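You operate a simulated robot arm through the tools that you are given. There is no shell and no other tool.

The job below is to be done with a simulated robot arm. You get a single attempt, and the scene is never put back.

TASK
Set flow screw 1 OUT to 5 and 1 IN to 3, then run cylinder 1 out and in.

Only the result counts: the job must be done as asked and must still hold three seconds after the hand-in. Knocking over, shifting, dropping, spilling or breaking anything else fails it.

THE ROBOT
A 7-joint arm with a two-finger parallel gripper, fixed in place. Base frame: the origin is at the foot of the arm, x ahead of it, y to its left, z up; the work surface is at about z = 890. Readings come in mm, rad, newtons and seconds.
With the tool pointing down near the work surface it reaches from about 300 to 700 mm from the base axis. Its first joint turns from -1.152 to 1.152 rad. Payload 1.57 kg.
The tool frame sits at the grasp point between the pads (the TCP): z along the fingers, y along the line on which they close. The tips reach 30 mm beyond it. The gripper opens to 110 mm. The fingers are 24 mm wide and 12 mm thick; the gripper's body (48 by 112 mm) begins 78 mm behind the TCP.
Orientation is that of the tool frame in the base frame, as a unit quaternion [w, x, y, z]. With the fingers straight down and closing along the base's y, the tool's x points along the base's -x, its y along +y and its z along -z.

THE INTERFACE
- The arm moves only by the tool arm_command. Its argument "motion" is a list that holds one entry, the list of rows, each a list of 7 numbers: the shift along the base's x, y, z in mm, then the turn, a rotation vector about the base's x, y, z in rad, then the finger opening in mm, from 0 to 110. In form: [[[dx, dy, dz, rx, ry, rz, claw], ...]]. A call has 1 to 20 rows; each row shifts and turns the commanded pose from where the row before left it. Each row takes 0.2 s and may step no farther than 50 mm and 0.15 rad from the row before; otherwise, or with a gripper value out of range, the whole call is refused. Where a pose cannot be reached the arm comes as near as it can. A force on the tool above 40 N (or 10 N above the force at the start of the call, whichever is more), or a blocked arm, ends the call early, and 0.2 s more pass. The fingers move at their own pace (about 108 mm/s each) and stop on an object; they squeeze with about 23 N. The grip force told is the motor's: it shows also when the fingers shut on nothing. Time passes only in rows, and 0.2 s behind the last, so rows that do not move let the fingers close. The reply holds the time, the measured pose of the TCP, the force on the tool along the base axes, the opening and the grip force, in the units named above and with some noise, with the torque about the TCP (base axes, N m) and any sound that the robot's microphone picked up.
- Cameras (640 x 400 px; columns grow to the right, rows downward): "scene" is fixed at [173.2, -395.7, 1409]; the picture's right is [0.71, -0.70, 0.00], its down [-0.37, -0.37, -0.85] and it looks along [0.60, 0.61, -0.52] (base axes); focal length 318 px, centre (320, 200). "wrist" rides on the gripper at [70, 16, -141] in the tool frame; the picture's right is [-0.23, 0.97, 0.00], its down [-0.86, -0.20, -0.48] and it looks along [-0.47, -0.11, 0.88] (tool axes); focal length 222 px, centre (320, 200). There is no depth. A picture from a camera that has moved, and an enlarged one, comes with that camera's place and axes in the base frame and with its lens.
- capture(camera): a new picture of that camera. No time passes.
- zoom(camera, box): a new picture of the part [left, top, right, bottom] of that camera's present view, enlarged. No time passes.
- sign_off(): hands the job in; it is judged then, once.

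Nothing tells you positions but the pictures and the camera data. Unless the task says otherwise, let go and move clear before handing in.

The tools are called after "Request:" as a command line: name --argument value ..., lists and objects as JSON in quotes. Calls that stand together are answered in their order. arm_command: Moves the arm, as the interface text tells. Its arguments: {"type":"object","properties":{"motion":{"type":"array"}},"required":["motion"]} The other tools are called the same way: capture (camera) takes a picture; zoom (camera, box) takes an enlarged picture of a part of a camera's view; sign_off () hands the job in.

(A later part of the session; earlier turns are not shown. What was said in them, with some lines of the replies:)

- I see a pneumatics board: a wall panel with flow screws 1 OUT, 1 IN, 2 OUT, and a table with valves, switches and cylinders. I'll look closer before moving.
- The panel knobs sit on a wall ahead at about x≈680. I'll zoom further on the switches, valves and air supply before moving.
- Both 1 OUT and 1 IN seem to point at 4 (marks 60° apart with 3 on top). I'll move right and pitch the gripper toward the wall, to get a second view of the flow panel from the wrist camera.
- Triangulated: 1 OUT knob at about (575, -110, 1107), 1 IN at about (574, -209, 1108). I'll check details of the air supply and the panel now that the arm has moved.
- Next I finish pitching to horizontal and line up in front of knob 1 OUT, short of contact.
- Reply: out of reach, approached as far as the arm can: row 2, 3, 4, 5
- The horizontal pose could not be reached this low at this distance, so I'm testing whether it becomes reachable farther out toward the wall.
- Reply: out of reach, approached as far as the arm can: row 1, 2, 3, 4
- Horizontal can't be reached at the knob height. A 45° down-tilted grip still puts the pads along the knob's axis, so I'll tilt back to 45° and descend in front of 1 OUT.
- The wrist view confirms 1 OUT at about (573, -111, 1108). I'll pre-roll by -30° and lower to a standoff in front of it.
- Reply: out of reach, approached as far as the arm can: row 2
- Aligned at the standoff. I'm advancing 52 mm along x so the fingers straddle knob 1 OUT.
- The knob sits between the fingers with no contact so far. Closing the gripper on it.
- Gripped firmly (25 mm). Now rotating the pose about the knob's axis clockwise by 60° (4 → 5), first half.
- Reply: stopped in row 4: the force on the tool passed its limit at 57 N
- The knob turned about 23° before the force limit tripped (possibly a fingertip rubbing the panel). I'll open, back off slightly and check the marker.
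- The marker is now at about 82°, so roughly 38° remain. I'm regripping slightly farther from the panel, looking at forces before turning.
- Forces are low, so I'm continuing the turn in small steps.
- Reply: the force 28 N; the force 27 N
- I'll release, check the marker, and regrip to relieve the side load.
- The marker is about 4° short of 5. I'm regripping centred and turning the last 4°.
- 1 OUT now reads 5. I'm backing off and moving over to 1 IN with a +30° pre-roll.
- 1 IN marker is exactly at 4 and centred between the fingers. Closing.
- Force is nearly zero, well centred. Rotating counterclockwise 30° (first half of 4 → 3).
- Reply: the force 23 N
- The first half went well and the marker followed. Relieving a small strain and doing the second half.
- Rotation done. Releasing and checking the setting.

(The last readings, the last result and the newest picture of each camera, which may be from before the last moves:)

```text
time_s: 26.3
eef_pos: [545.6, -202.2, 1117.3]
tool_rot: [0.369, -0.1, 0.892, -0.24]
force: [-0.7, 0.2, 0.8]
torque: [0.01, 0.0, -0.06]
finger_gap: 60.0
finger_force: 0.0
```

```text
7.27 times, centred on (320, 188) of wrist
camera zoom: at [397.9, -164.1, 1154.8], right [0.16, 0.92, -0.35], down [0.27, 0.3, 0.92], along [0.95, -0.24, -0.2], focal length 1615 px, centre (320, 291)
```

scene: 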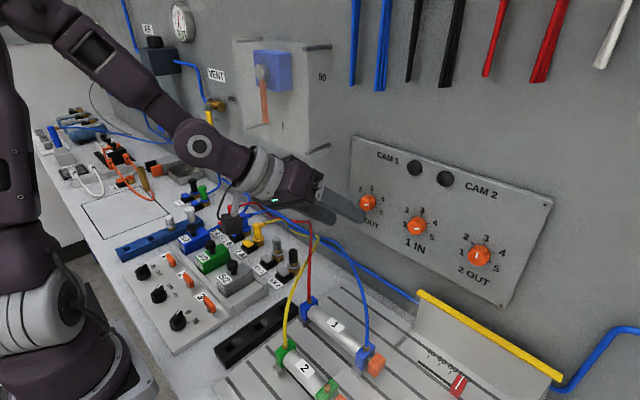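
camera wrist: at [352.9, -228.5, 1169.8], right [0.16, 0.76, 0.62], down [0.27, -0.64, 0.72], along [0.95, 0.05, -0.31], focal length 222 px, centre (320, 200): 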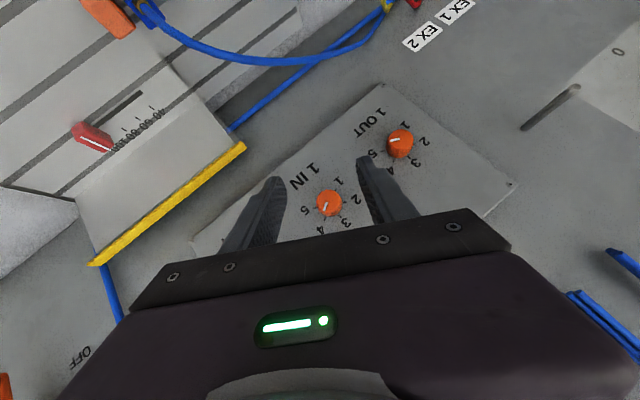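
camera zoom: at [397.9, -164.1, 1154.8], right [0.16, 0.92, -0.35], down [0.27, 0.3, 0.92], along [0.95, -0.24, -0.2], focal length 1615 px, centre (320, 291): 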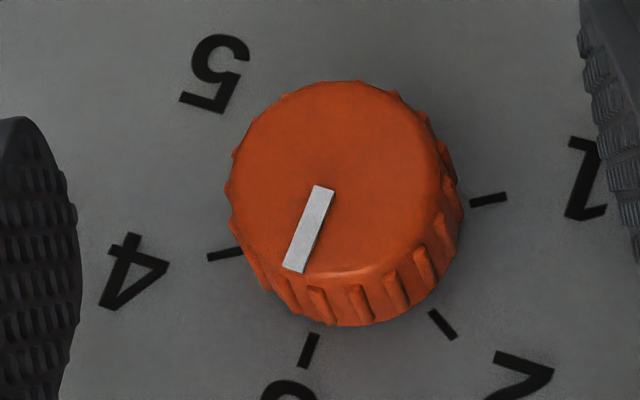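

1 IN now reads 3. I'm retracting, returning the tool to straight down, and moving over the switch panel to look at it.

Request:
arm_command --motion '[[[-15, 0, 0, 0, 0, 0, 60], [-31, 0, 0, 0, 0, 0, 60], [-17, 30, 15, 0.131, 0, 0, 60], [-17, 35, 15, 0.131, 0, 0, 60], [-17, 40, 15, 0.131, 0, 0, 60], [-17, 40, 15, 0.1306, 0, 0, 60], [-17, 40, 10, 0, 0.131, 0, 60], [-17, 40, 0, 0, 0.131, 0, 60], [-17, 40, 0, 0, 0.131, 0, 60], [-17, 40, 0, 0, 0.131, 0, 60], [-17, 40, 0, 0, 0.131, 0, 60], [-17, 40, 0, 0, 0.1304, 0, 60], [0, 0, 0, 0, 0, 0, 60]]]'

Request:
capture --camera "wrist"

Request:
capture --camera "scene"

```text
time_s: 29.1
eef_pos: [332.6, 176.6, 1184.2]
tool_rot: [-0.002, -0.002, 1.0, 0.0]
force: [0.3, 0.4, -0.7]
torque: [-0.04, -0.01, 0.04]
finger_gap: 60.1
finger_force: 0.3
out of reach, approached as far as the arm can: row 4
```

```text
taken
camera wrist: at [264.3, 192.8, 1326.4], right [0.23, 0.97, 0.0], down [0.86, -0.2, 0.48], along [0.46, -0.11, -0.88], focal length 222 px, centre (320, 200)
```

wrist: 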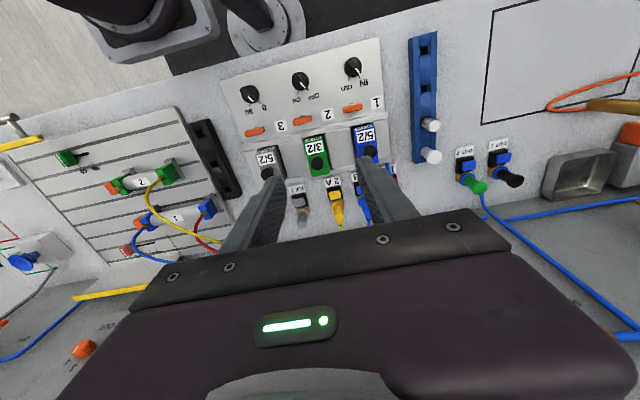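

```text
taken
```

scene: 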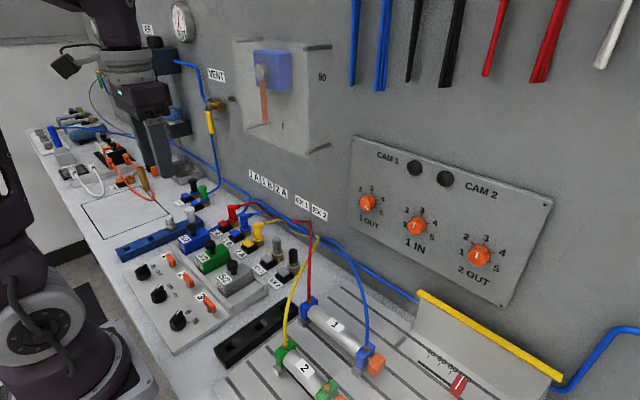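

Request:
zoom --camera "wrist" --box '[220, 40, 400, 150]'

Request:
zoom --camera "scene" --box '[345, 180, 445, 250]'

Request:
zoom --camera "scene" --box '[120, 220, 240, 310]'

Request:
zoom --camera "scene" --box '[160, 0, 260, 150]'

Request:
zoom --camera "wrist" --box '[320, 30, 400, 90]'

```text
3.56 times, centred on (310, 95) of wrist
camera zoom: at [264.3, 192.8, 1326.4], right [0.23, 0.97, 0.0], down [0.86, -0.2, 0.48], along [0.46, -0.11, -0.88], focal length 790 px, centre (356, 573)
```

zoom: 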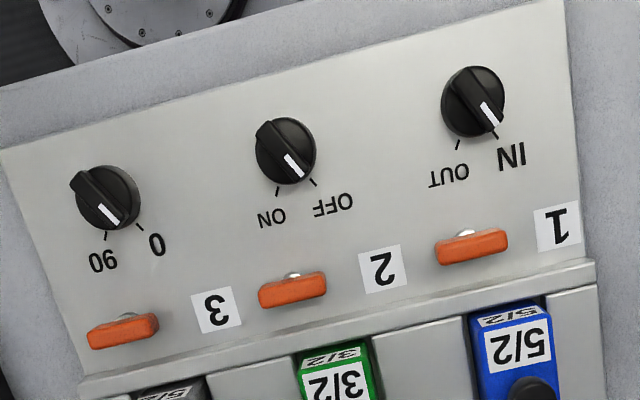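

```text
5.71 times, centred on (395, 215) of scene
camera zoom: at [173.2, -395.6, 1409.0], right [0.71, -0.7, 0.0], down [-0.37, -0.37, -0.85], along [0.6, 0.61, -0.52], focal length 1814 px, centre (-109, 114)
```

zoom: 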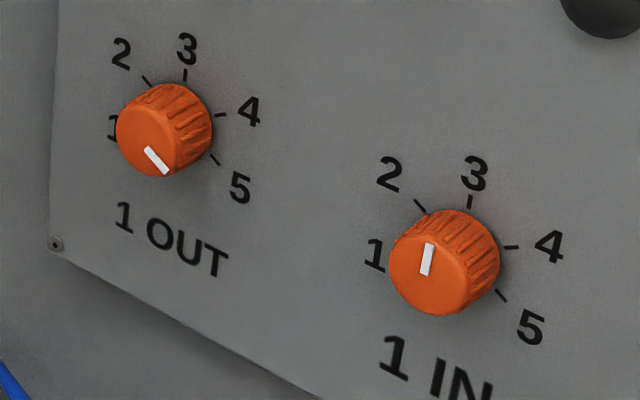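

```text
4.44 times, centred on (180, 265) of scene
camera zoom: at [173.2, -395.6, 1409.0], right [0.71, -0.7, 0.0], down [-0.37, -0.37, -0.85], along [0.6, 0.61, -0.52], focal length 1411 px, centre (942, -89)
```

zoom: 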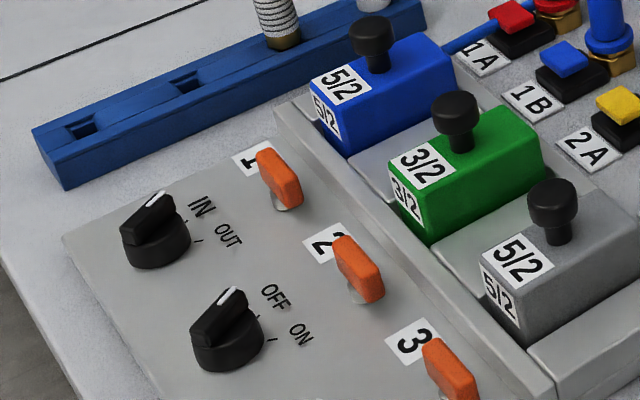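

```text
2.67 times, centred on (210, 75) of scene
camera zoom: at [173.2, -395.6, 1409.0], right [0.71, -0.7, 0.0], down [-0.37, -0.37, -0.85], along [0.6, 0.61, -0.52], focal length 847 px, centre (613, 533)
```

zoom: 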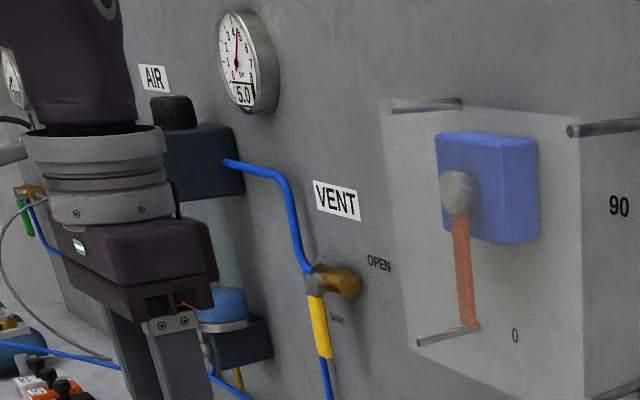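

```text
6.67 times, centred on (360, 60) of wrist
camera zoom: at [264.3, 192.8, 1326.4], right [0.23, 0.97, 0.0], down [0.86, -0.2, 0.48], along [0.46, -0.11, -0.88], focal length 1481 px, centre (53, 1133)
```

zoom: 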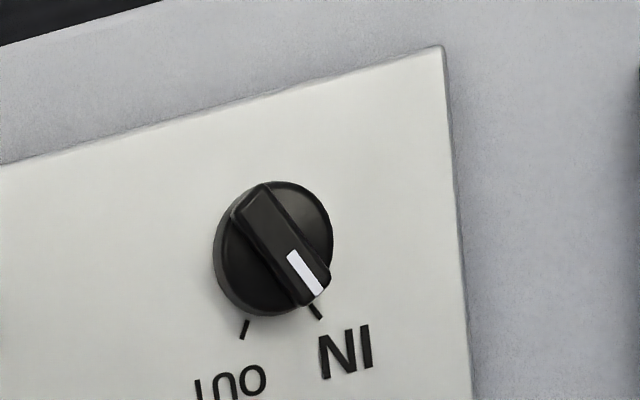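

Flow screws confirmed: 1 OUT at 5 and 1 IN at 3; air is 5.0 bar and the VENT lever is on SHUT. Rotary switch 1 (IN/OUT) is at about (258, 247, 912); I'll zoom to gauge its height.

Request:
zoom --camera "scene" --box '[125, 250, 170, 290]'

Request:
zoom --camera "scene" --box '[270, 290, 480, 400]'

Request:
zoom --camera "wrist" --box '[330, 80, 400, 130]'

```text
10.00 times, centred on (148, 270) of scene
camera zoom: at [173.2, -395.6, 1409.0], right [0.71, -0.7, 0.0], down [-0.37, -0.37, -0.85], along [0.6, 0.61, -0.52], focal length 3175 px, centre (2045, -500)
```

zoom: 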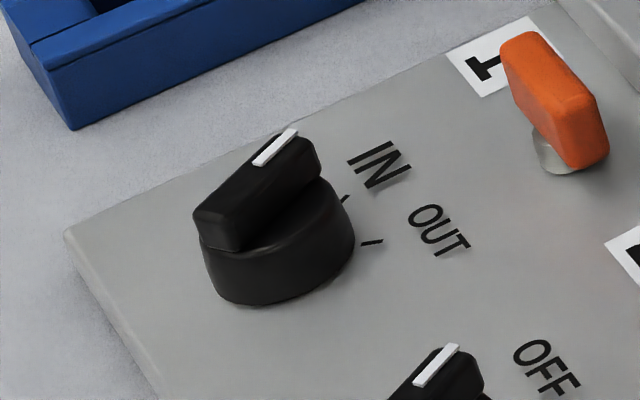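

```text
3.05 times, centred on (375, 345) of scene
camera zoom: at [173.2, -395.6, 1409.0], right [0.71, -0.7, 0.0], down [-0.37, -0.37, -0.85], along [0.6, 0.61, -0.52], focal length 968 px, centre (152, -242)
```

zoom: 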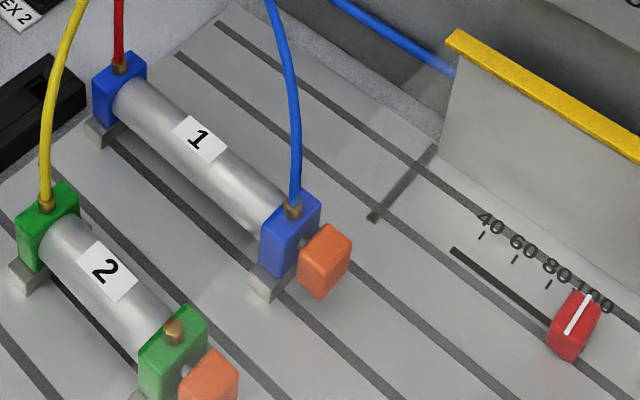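

```text
8.00 times, centred on (365, 105) of wrist
camera zoom: at [264.3, 192.8, 1326.4], right [0.23, 0.97, 0.0], down [0.86, -0.2, 0.48], along [0.46, -0.11, -0.88], focal length 1777 px, centre (-40, 960)
```

zoom: 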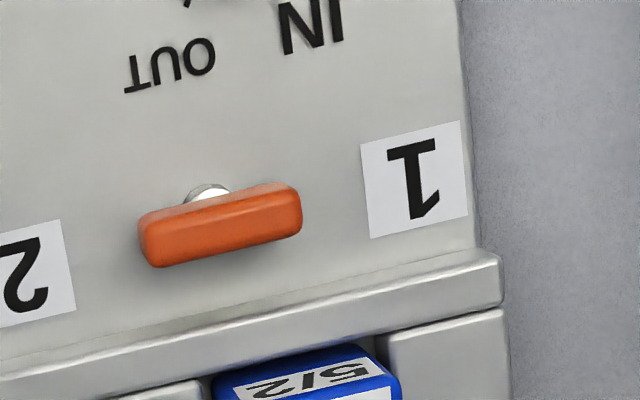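

The switch knob has a 14 mm radius disc with a bar on top (bar top at about z 923). I'll yaw +30° to match the bar at IN and come down above it.

Request:
arm_command --motion '[[[-15, 14, -34, 0, 0, 0.131, 60], [-15, 14, -34, 0, 0, 0.131, 60], [-15, 14, -34, 0, 0, 0.131, 60], [-15, 14, -34, 0, 0, 0.1306, 60], [-14, 14, -34, 0, 0, 0, 60], [0, 0, 0, 0, 0, 0, 60]]]'

Request:
capture --camera "wrist"

Request:
capture --camera "scene"

```text
time_s: 30.5
eef_pos: [259.3, 244.1, 1014.9]
tool_rot: [-0.001, -0.261, 0.965, 0.0]
force: [-0.2, 0.2, 0.7]
torque: [0.0, 0.01, -0.04]
finger_gap: 60.1
finger_force: 0.0
```

```text
taken
camera wrist: at [192.0, 223.1, 1156.6], right [-0.29, 0.96, 0.0], down [0.84, 0.26, 0.48], along [0.46, 0.14, -0.88], focal length 222 px, centre (320, 200)
```

wrist: 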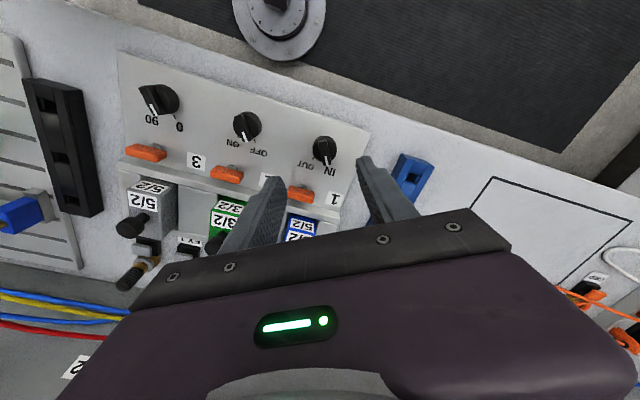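

```text
taken
```

scene: 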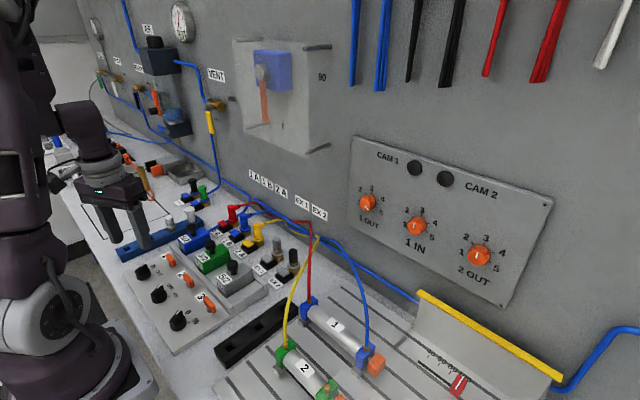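

Request:
zoom --camera "wrist" --box '[290, 120, 360, 180]'

```text
6.67 times, centred on (325, 150) of wrist
camera zoom: at [192.0, 223.1, 1156.6], right [-0.29, 0.96, 0.0], down [0.84, 0.26, 0.48], along [0.46, 0.14, -0.88], focal length 1481 px, centre (287, 533)
```

zoom: 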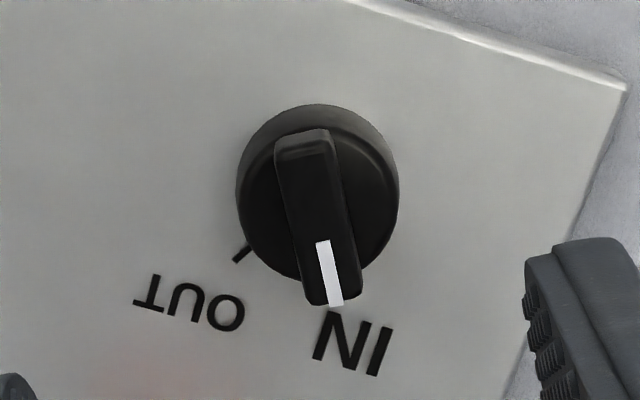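

Bar is aligned with the fingers and K≈(257.5, 247). Descending in two steps.

Request:
arm_command --motion '[[[-1.8, 2.9, -25, 0, 0, 0, 50], [0, 0, -25, 0, 0, 0, 50], [0, 0, -10, 0, 0, 0, 50], [0, 0, -10, 0, 0, 0, 50], [0, 0, 0, 0, 0, 0, 50]]]'

Request:
zoom --camera "wrist" --box '[240, 80, 400, 210]'

Request:
zoom --camera "scene" --box '[100, 220, 200, 300]'

```text
time_s: 31.7
eef_pos: [257.7, 249.0, 945.0]
tool_rot: [-0.001, -0.259, 0.966, 0.0]
force: [-0.2, -0.6, 0.2]
torque: [-0.04, -0.03, -0.02]
finger_gap: 50.0
finger_force: 0.0
```

```text
3.08 times, centred on (320, 145) of wrist
camera zoom: at [191.0, 227.2, 1086.5], right [-0.29, 0.96, 0.0], down [0.84, 0.26, 0.48], along [0.46, 0.14, -0.88], focal length 684 px, centre (320, 369)
```

zoom: 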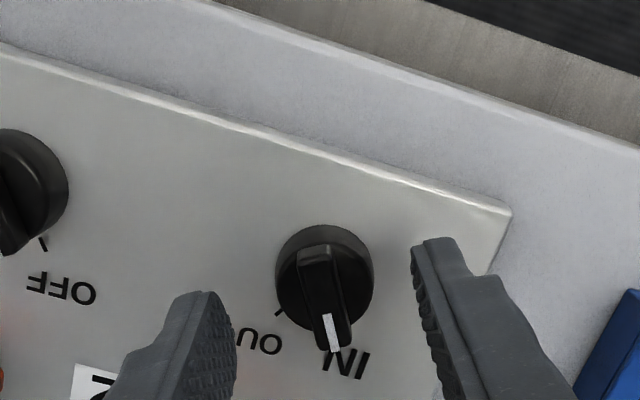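

```text
5.00 times, centred on (150, 260) of scene
camera zoom: at [173.2, -395.7, 1409.0], right [0.71, -0.7, 0.0], down [-0.37, -0.37, -0.85], along [0.6, 0.61, -0.52], focal length 1588 px, centre (1170, -100)
```

zoom: 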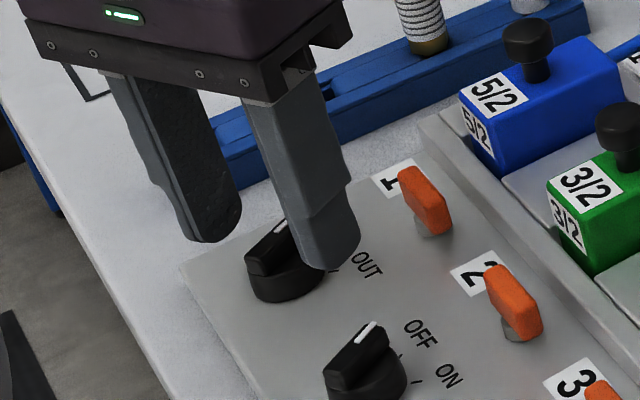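

Well centred over the switch knob; closing on the bar.

Request:
arm_command --motion '[[[0, 0, 0, 0, 0, 0, 20], [0, 0, 0, 0, 0, 0, 0], [0, 0, 0, 0, 0, 0, 0]]]'

Request:
zoom --camera "wrist" --box '[240, 80, 400, 210]'

Request:
zoom --camera "scene" --box '[100, 220, 200, 300]'

```text
time_s: 32.5
eef_pos: [257.7, 249.9, 944.9]
tool_rot: [-0.001, -0.26, 0.966, 0.001]
force: [-9.5, 10.4, -7.0]
torque: [0.38, 0.06, -0.14]
finger_gap: 10.0
finger_force: 28.2
```

```text
3.08 times, centred on (320, 145) of wrist
camera zoom: at [190.6, 227.9, 1086.7], right [-0.29, 0.96, 0.0], down [0.84, 0.26, 0.48], along [0.46, 0.14, -0.88], focal length 684 px, centre (320, 369)
```

zoom: 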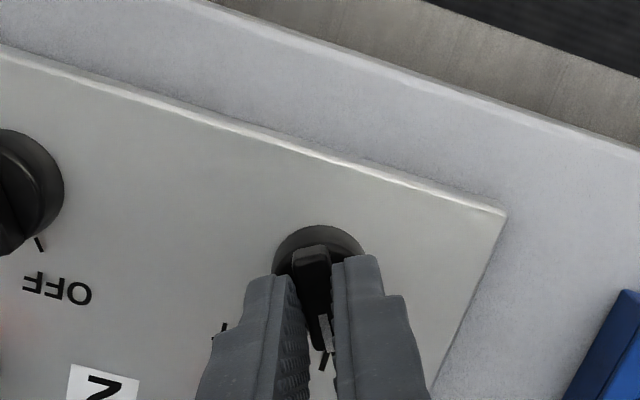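

```text
5.00 times, centred on (150, 260) of scene
camera zoom: at [173.0, -395.4, 1409.1], right [0.71, -0.7, 0.0], down [-0.37, -0.37, -0.85], along [0.6, 0.61, -0.52], focal length 1588 px, centre (1170, -100)
```

zoom: 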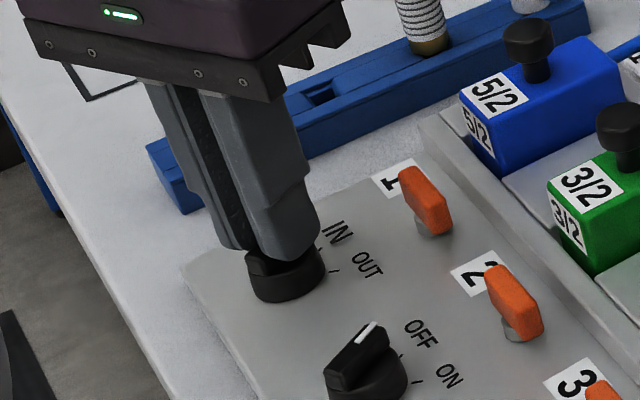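

Gripped on the 10 mm bar. Turning clockwise from IN toward OUT in small steps.

Request:
arm_command --motion '[[[-0.3, 0.6, 0, 0, 0, 0, 0], [0, 0, 0, 0, 0, -0.0873, 0], [0, 0, 0, 0, 0, -0.0873, 0], [0, 0, 0, 0, 0, -0.0873, 0], [0, 0, 0, 0, 0, -0.0873, 0], [0, 0, 0, 0, 0, -0.0873, 0], [0, 0, 0, 0, 0, -0.0873, 0]]]'

Request:
zoom --camera "wrist" --box '[240, 80, 400, 210]'

Request:
capture --camera "scene"

```text
time_s: 34.1
eef_pos: [258.4, 250.9, 945.4]
tool_rot: [-0.001, 0.0, 1.0, 0.0]
force: [0.7, 10.1, -19.2]
torque: [0.24, -0.54, 0.06]
finger_gap: 10.1
finger_force: 27.9
```

```text
3.08 times, centred on (320, 145) of wrist
camera zoom: at [189.2, 265.5, 1087.6], right [0.23, 0.97, 0.0], down [0.86, -0.2, 0.48], along [0.47, -0.11, -0.88], focal length 684 px, centre (320, 369)
```

zoom: 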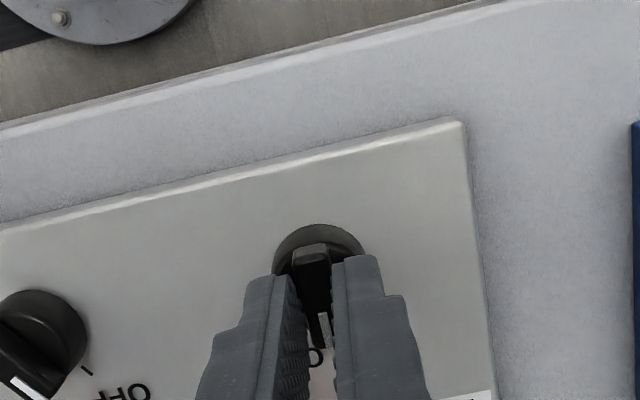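

```text
taken
```

scene: 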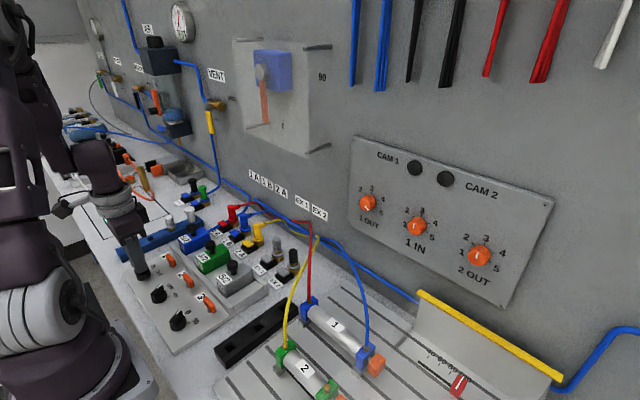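

Request:
arm_command --motion '[[[0, 0.5, -0.6, 0, 0, -0.0873, 0], [0, 0, 0, 0, 0, -0.0873, 0], [0, 0, 0, 0, 0, -0.0873, 0], [0, 0, 0, 0, 0, -0.0873, 0], [0, 0, 0, 0, 0, -0.0873, 0], [0, 0, 0, 0, 0, -0.0873, 0], [0, 0, 0, 0, 0, 0, 0]]]'

Request:
zoom --camera "wrist" --box '[240, 80, 400, 210]'

Request:
capture --camera "scene"

```text
time_s: 35.7
eef_pos: [255.7, 251.1, 943.7]
tool_rot: [-0.001, 0.259, 0.966, 0.0]
force: [10.0, 3.3, 27.4]
torque: [0.09, -0.33, 0.0]
finger_gap: 9.8
finger_force: 28.4
```

```text
3.08 times, centred on (320, 145) of wrist
camera zoom: at [206.4, 298.4, 1085.8], right [0.68, 0.73, 0.0], down [0.64, -0.6, 0.48], along [0.35, -0.33, -0.88], focal length 684 px, centre (320, 369)
```

zoom: 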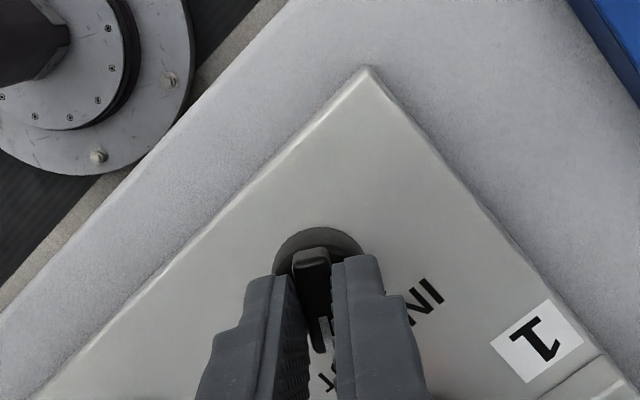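

```text
taken
```

scene: 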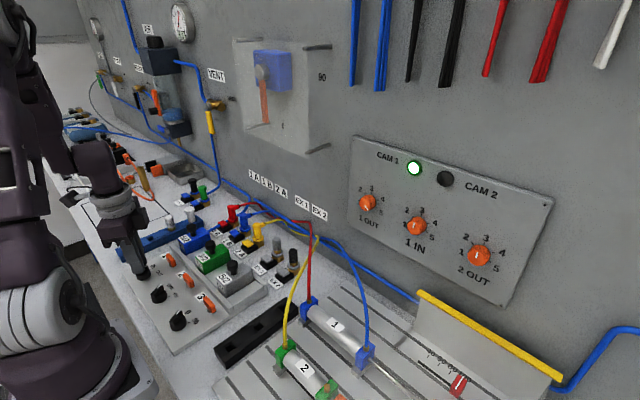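

CAM 1 lit and the rod of cylinder 1 is extending. I'll look closer.

Request:
zoom --camera "scene" --box '[290, 290, 480, 400]'

```text
3.37 times, centred on (385, 345) of scene
camera zoom: at [173.2, -395.8, 1409.0], right [0.71, -0.7, 0.0], down [-0.37, -0.37, -0.85], along [0.6, 0.61, -0.52], focal length 1070 px, centre (101, -288)
```

zoom: 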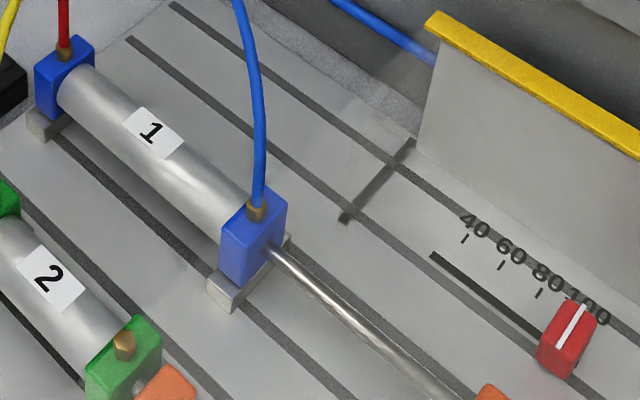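

Request:
arm_command --motion '[[[0, 0, 0.8, 0, 0, 0, 0], [0, 0, 0, 0, 0, 0, 0], [0, 0, 0, 0, 0, 0, 0], [0, 0, 0, 0, 0, 0, 0], [0, 0, 0, 0, 0, 0, 0], [0, 0, 0, 0, 0, 0, 0]]]'

Request:
zoom --camera "scene" --box '[290, 290, 480, 400]'

Request:
capture --camera "scene"

```text
time_s: 37.1
eef_pos: [257.4, 250.1, 943.4]
tool_rot: [-0.001, 0.258, 0.966, 0.0]
force: [6.1, 15.6, -28.2]
torque: [0.44, -0.14, -0.01]
finger_gap: 10.3
finger_force: 28.3
```

```text
3.37 times, centred on (385, 345) of scene
camera zoom: at [173.6, -395.0, 1409.2], right [0.71, -0.7, 0.0], down [-0.37, -0.37, -0.85], along [0.6, 0.61, -0.52], focal length 1070 px, centre (101, -288)
```

zoom: 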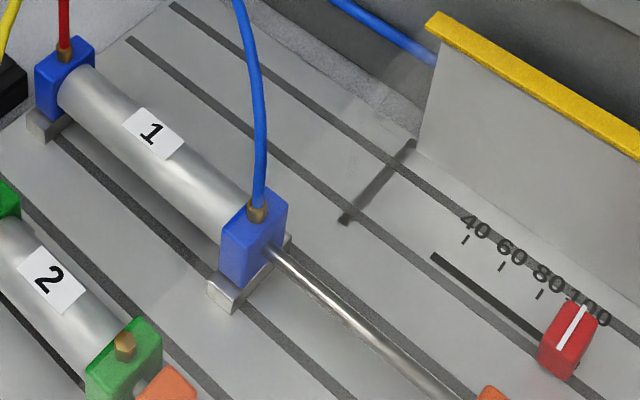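

```text
taken
```

scene: 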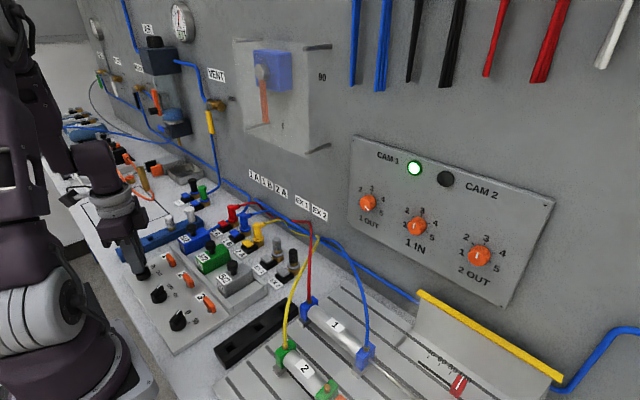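

Cylinder 1 is fully out and CAM 1 holds. Now turning the switch back to IN.

Request:
arm_command --motion '[[[0, 0.3, -0.4, 0, 0, 0, 0], [0, 0, 0, 0, 0, 0.0873, 0], [0, 0, 0, 0, 0, 0.0873, 0], [0, 0, 0, 0, 0, 0.0873, 0], [0, 0, 0, 0, 0, 0.0873, 0], [0, 0, 0, 0, 0, 0.0873, 0], [0, 0, 0, 0, 0, 0.0873, 0]]]'

```text
time_s: 38.7
eef_pos: [259.1, 249.4, 943.6]
tool_rot: [0.001, -0.002, 1.0, 0.0]
force: [2.8, 14.6, -4.6]
torque: [0.48, -0.92, 0.01]
finger_gap: 9.8
finger_force: 27.7
```

Request:
arm_command --motion '[[[0, 0.3, 0, 0, 0, 0.0873, 0], [0, 0.2, 0, 0, 0, 0.0873, 0], [0, 0, 0, 0, 0, 0.0873, 0], [0, 0, 0, 0, 0, 0.0873, 0], [0, 0, 0, 0, 0, 0.0873, 0], [0, 0, 0, 0, 0, 0.0873, 0], [0, 0, 0, 0, 0, 0, 0]]]'

Request:
capture --camera "scene"

Request:
zoom --camera "scene" --box '[290, 290, 480, 400]'

```text
time_s: 40.3
eef_pos: [256.9, 249.6, 945.1]
tool_rot: [-0.002, -0.26, 0.966, -0.002]
force: [20.2, -3.1, -22.3]
torque: [-0.06, -0.44, -0.08]
finger_gap: 9.9
finger_force: 27.7
```

```text
taken
```

scene: 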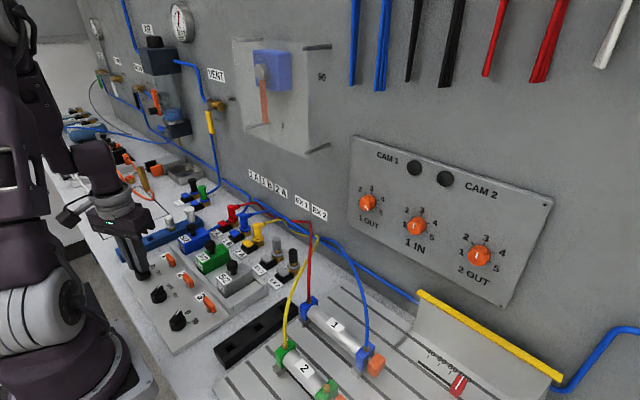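

```text
3.37 times, centred on (385, 345) of scene
camera zoom: at [173.9, -395.5, 1409.0], right [0.71, -0.7, 0.0], down [-0.37, -0.37, -0.85], along [0.6, 0.61, -0.52], focal length 1070 px, centre (101, -288)
```

zoom: 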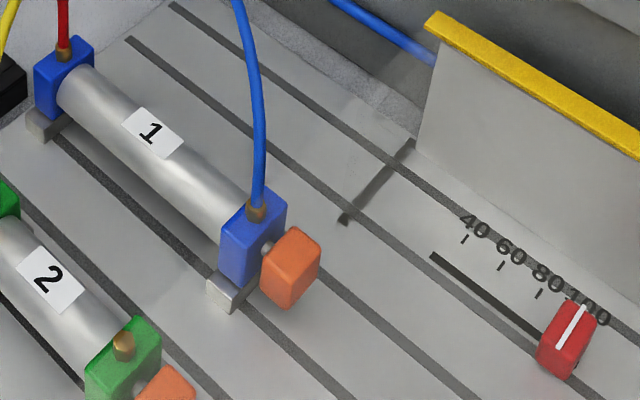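

Cylinder 1 is back in and CAM 1 is off. Releasing the switch and moving clear upward.

Request:
arm_command --motion '[[[0, 0, 0, 0, 0, 0, 40], [0, 0, 0, 0, 0, 0, 50], [0, 0, 0, 0, 0, 0, 50], [0, 0, 20, 0, 0, 0, 50], [0, 0, 40, 0, 0, 0, 50], [0, 0, 50, 0, 0, 0, 50], [10, 0, 50, 0, 0, -0.13, 50], [20, 0, 40, 0, 0, -0.13, 50], [20, 0, 20, 0, 0, -0.13, 50], [0, 0, 0, 0, 0, -0.13, 50], [0, 0, 0, 0, 0, 0, 50]]]'

Request:
capture --camera "wrist"

Request:
capture --camera "scene"

Request:
zoom --camera "scene" --box '[345, 150, 545, 290]'

Request:
zoom --camera "scene" --box '[120, 220, 240, 310]'

Request:
zoom --camera "scene" --box '[290, 290, 480, 400]'

```text
refused: row 7 steps farther than a row can; nothing moved
```

```text
taken
camera wrist: at [190.0, 228.3, 1086.6], right [-0.29, 0.96, 0.0], down [0.84, 0.26, 0.48], along [0.46, 0.14, -0.88], focal length 222 px, centre (320, 200)
```

wrist: 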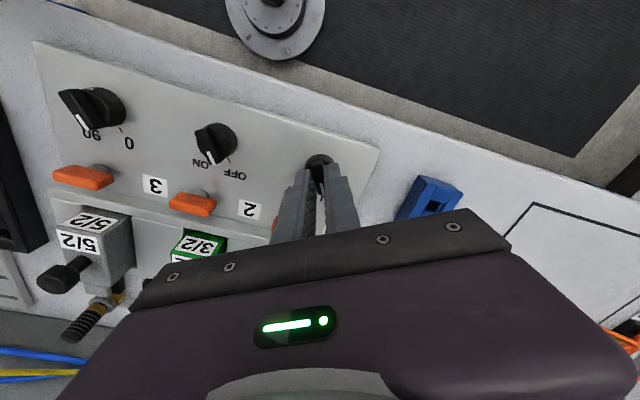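

```text
taken
```

scene: 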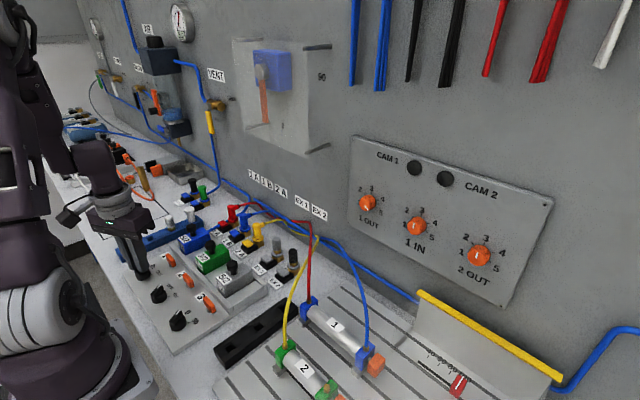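

```text
2.86 times, centred on (445, 220) of scene
camera zoom: at [173.9, -395.5, 1409.0], right [0.71, -0.7, 0.0], down [-0.37, -0.37, -0.85], along [0.6, 0.61, -0.52], focal length 907 px, centre (-37, 143)
```

zoom: 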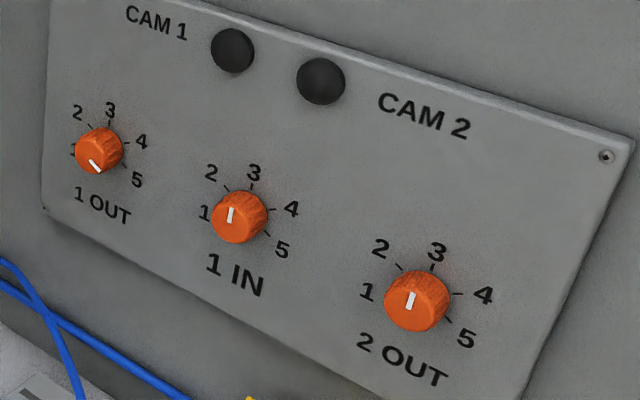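

```text
4.44 times, centred on (180, 265) of scene
camera zoom: at [173.9, -395.5, 1409.0], right [0.71, -0.7, 0.0], down [-0.37, -0.37, -0.85], along [0.6, 0.61, -0.52], focal length 1411 px, centre (942, -89)
```

zoom: 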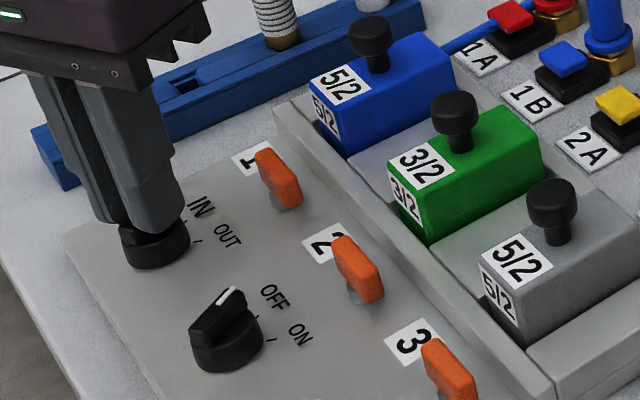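

```text
3.37 times, centred on (385, 345) of scene
camera zoom: at [173.9, -395.5, 1409.0], right [0.71, -0.7, 0.0], down [-0.37, -0.37, -0.85], along [0.6, 0.61, -0.52], focal length 1070 px, centre (101, -288)
```

zoom: 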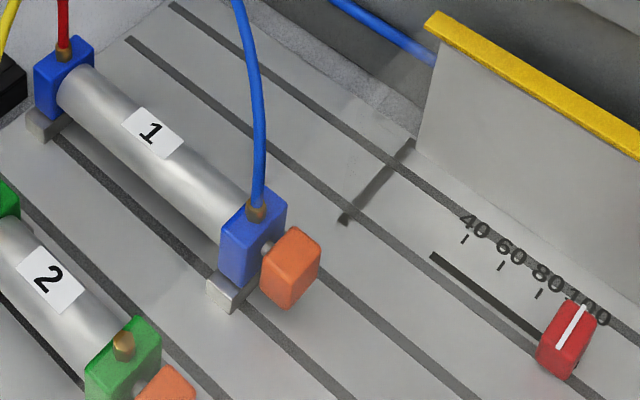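

The last move was refused because one step was too long. I'm repeating the release and retreat with shorter rows.

Request:
arm_command --motion '[[[0, 0, 0, 0, 0, 0, 40], [0, 0, 0, 0, 0, 0, 50], [0, 0, 0, 0, 0, 0, 50], [0, 0, 15, 0, 0, 0, 50], [0, 0, 30, 0, 0, 0, 50], [0, 0, 40, 0, 0, 0, 50], [10, 0, 40, 0, 0, -0.13, 50], [20, 0, 35, 0, 0, -0.13, 50], [20, 0, 20, 0, 0, -0.13, 50], [0, 0, 0, 0, 0, -0.13, 50], [0, 0, 0, 0, 0, 0, 50]]]'

Request:
capture --camera "wrist"

Request:
capture --camera "scene"

Request:
zoom --camera "scene" --box '[120, 220, 240, 310]'

Request:
zoom --camera "wrist" --box '[220, 40, 400, 150]'

```text
time_s: 42.7
eef_pos: [306.1, 249.3, 1123.4]
tool_rot: [-0.001, -0.002, 1.0, -0.001]
force: [0.0, -0.5, 0.8]
torque: [-0.01, -0.01, -0.03]
finger_gap: 50.0
finger_force: 0.0
```

```text
taken
camera wrist: at [237.7, 264.7, 1265.9], right [0.22, 0.97, 0.0], down [0.86, -0.2, 0.48], along [0.47, -0.11, -0.88], focal length 222 px, centre (320, 200)
```

wrist: 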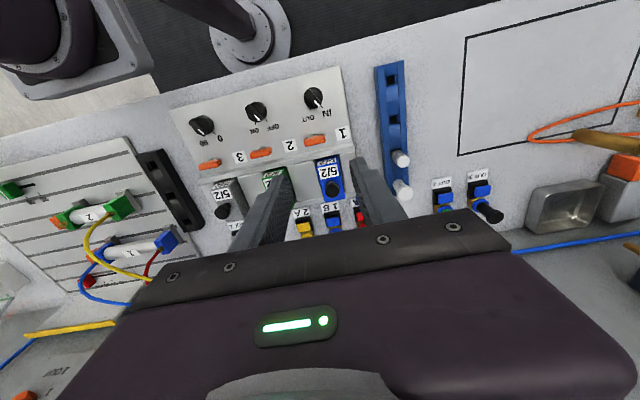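

```text
taken
```

scene: 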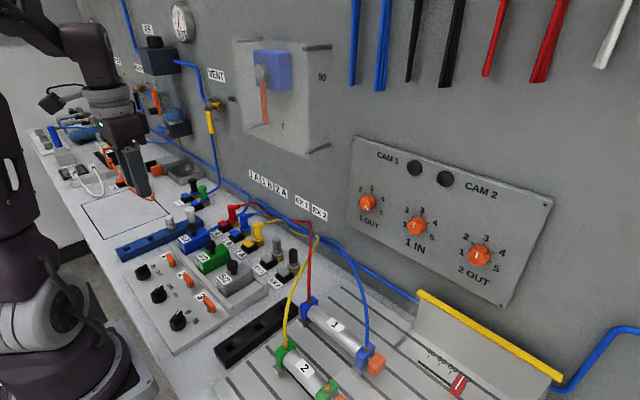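

```text
4.44 times, centred on (180, 265) of scene
camera zoom: at [173.2, -395.7, 1409.0], right [0.71, -0.7, 0.0], down [-0.37, -0.37, -0.85], along [0.6, 0.61, -0.52], focal length 1411 px, centre (942, -89)
```

zoom: 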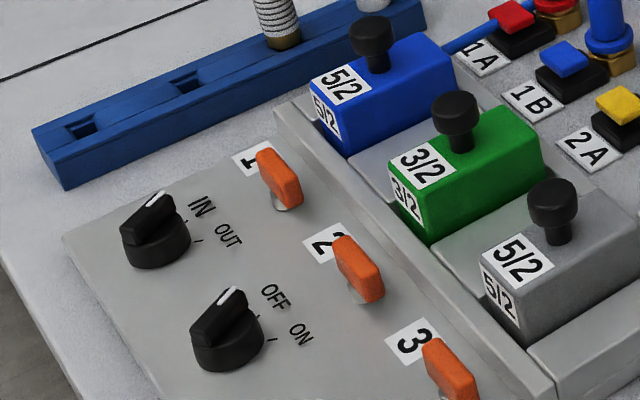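

```text
3.56 times, centred on (310, 95) of wrist
camera zoom: at [237.7, 264.7, 1265.9], right [0.22, 0.97, 0.0], down [0.86, -0.2, 0.48], along [0.47, -0.11, -0.88], focal length 790 px, centre (356, 573)
```

zoom: 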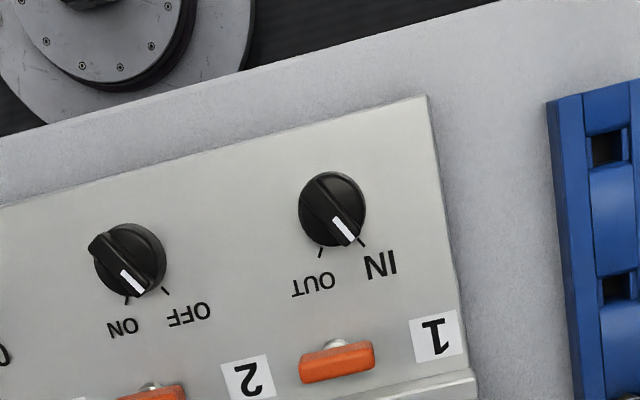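

1 OUT reads 5 and 1 IN reads 3. Cylinder 1 went out (CAM 1 lit) and came back in, the switch is on IN, and the arm is clear with nothing else moved. Handing in.

Request:
sign_off

```text
The job is handed in.
```

The job is handed in. Flow screw 1 OUT is set to 5 and 1 IN to 3, both checked against their marks after I let go.

After that I turned switch 1 to OUT. Cylinder 1 ran fully out and the CAM 1 lamp lit. I then turned the switch back to IN; the cylinder came back in and the lamp went off.

While turning 1 OUT, the arm once tripped its force limit, with a 57 N peak. I released the knob, backed off a little and finished the turn in smaller steps.

I saw nothing else moved or knocked, and the arm was clear of the equipment at hand-in.
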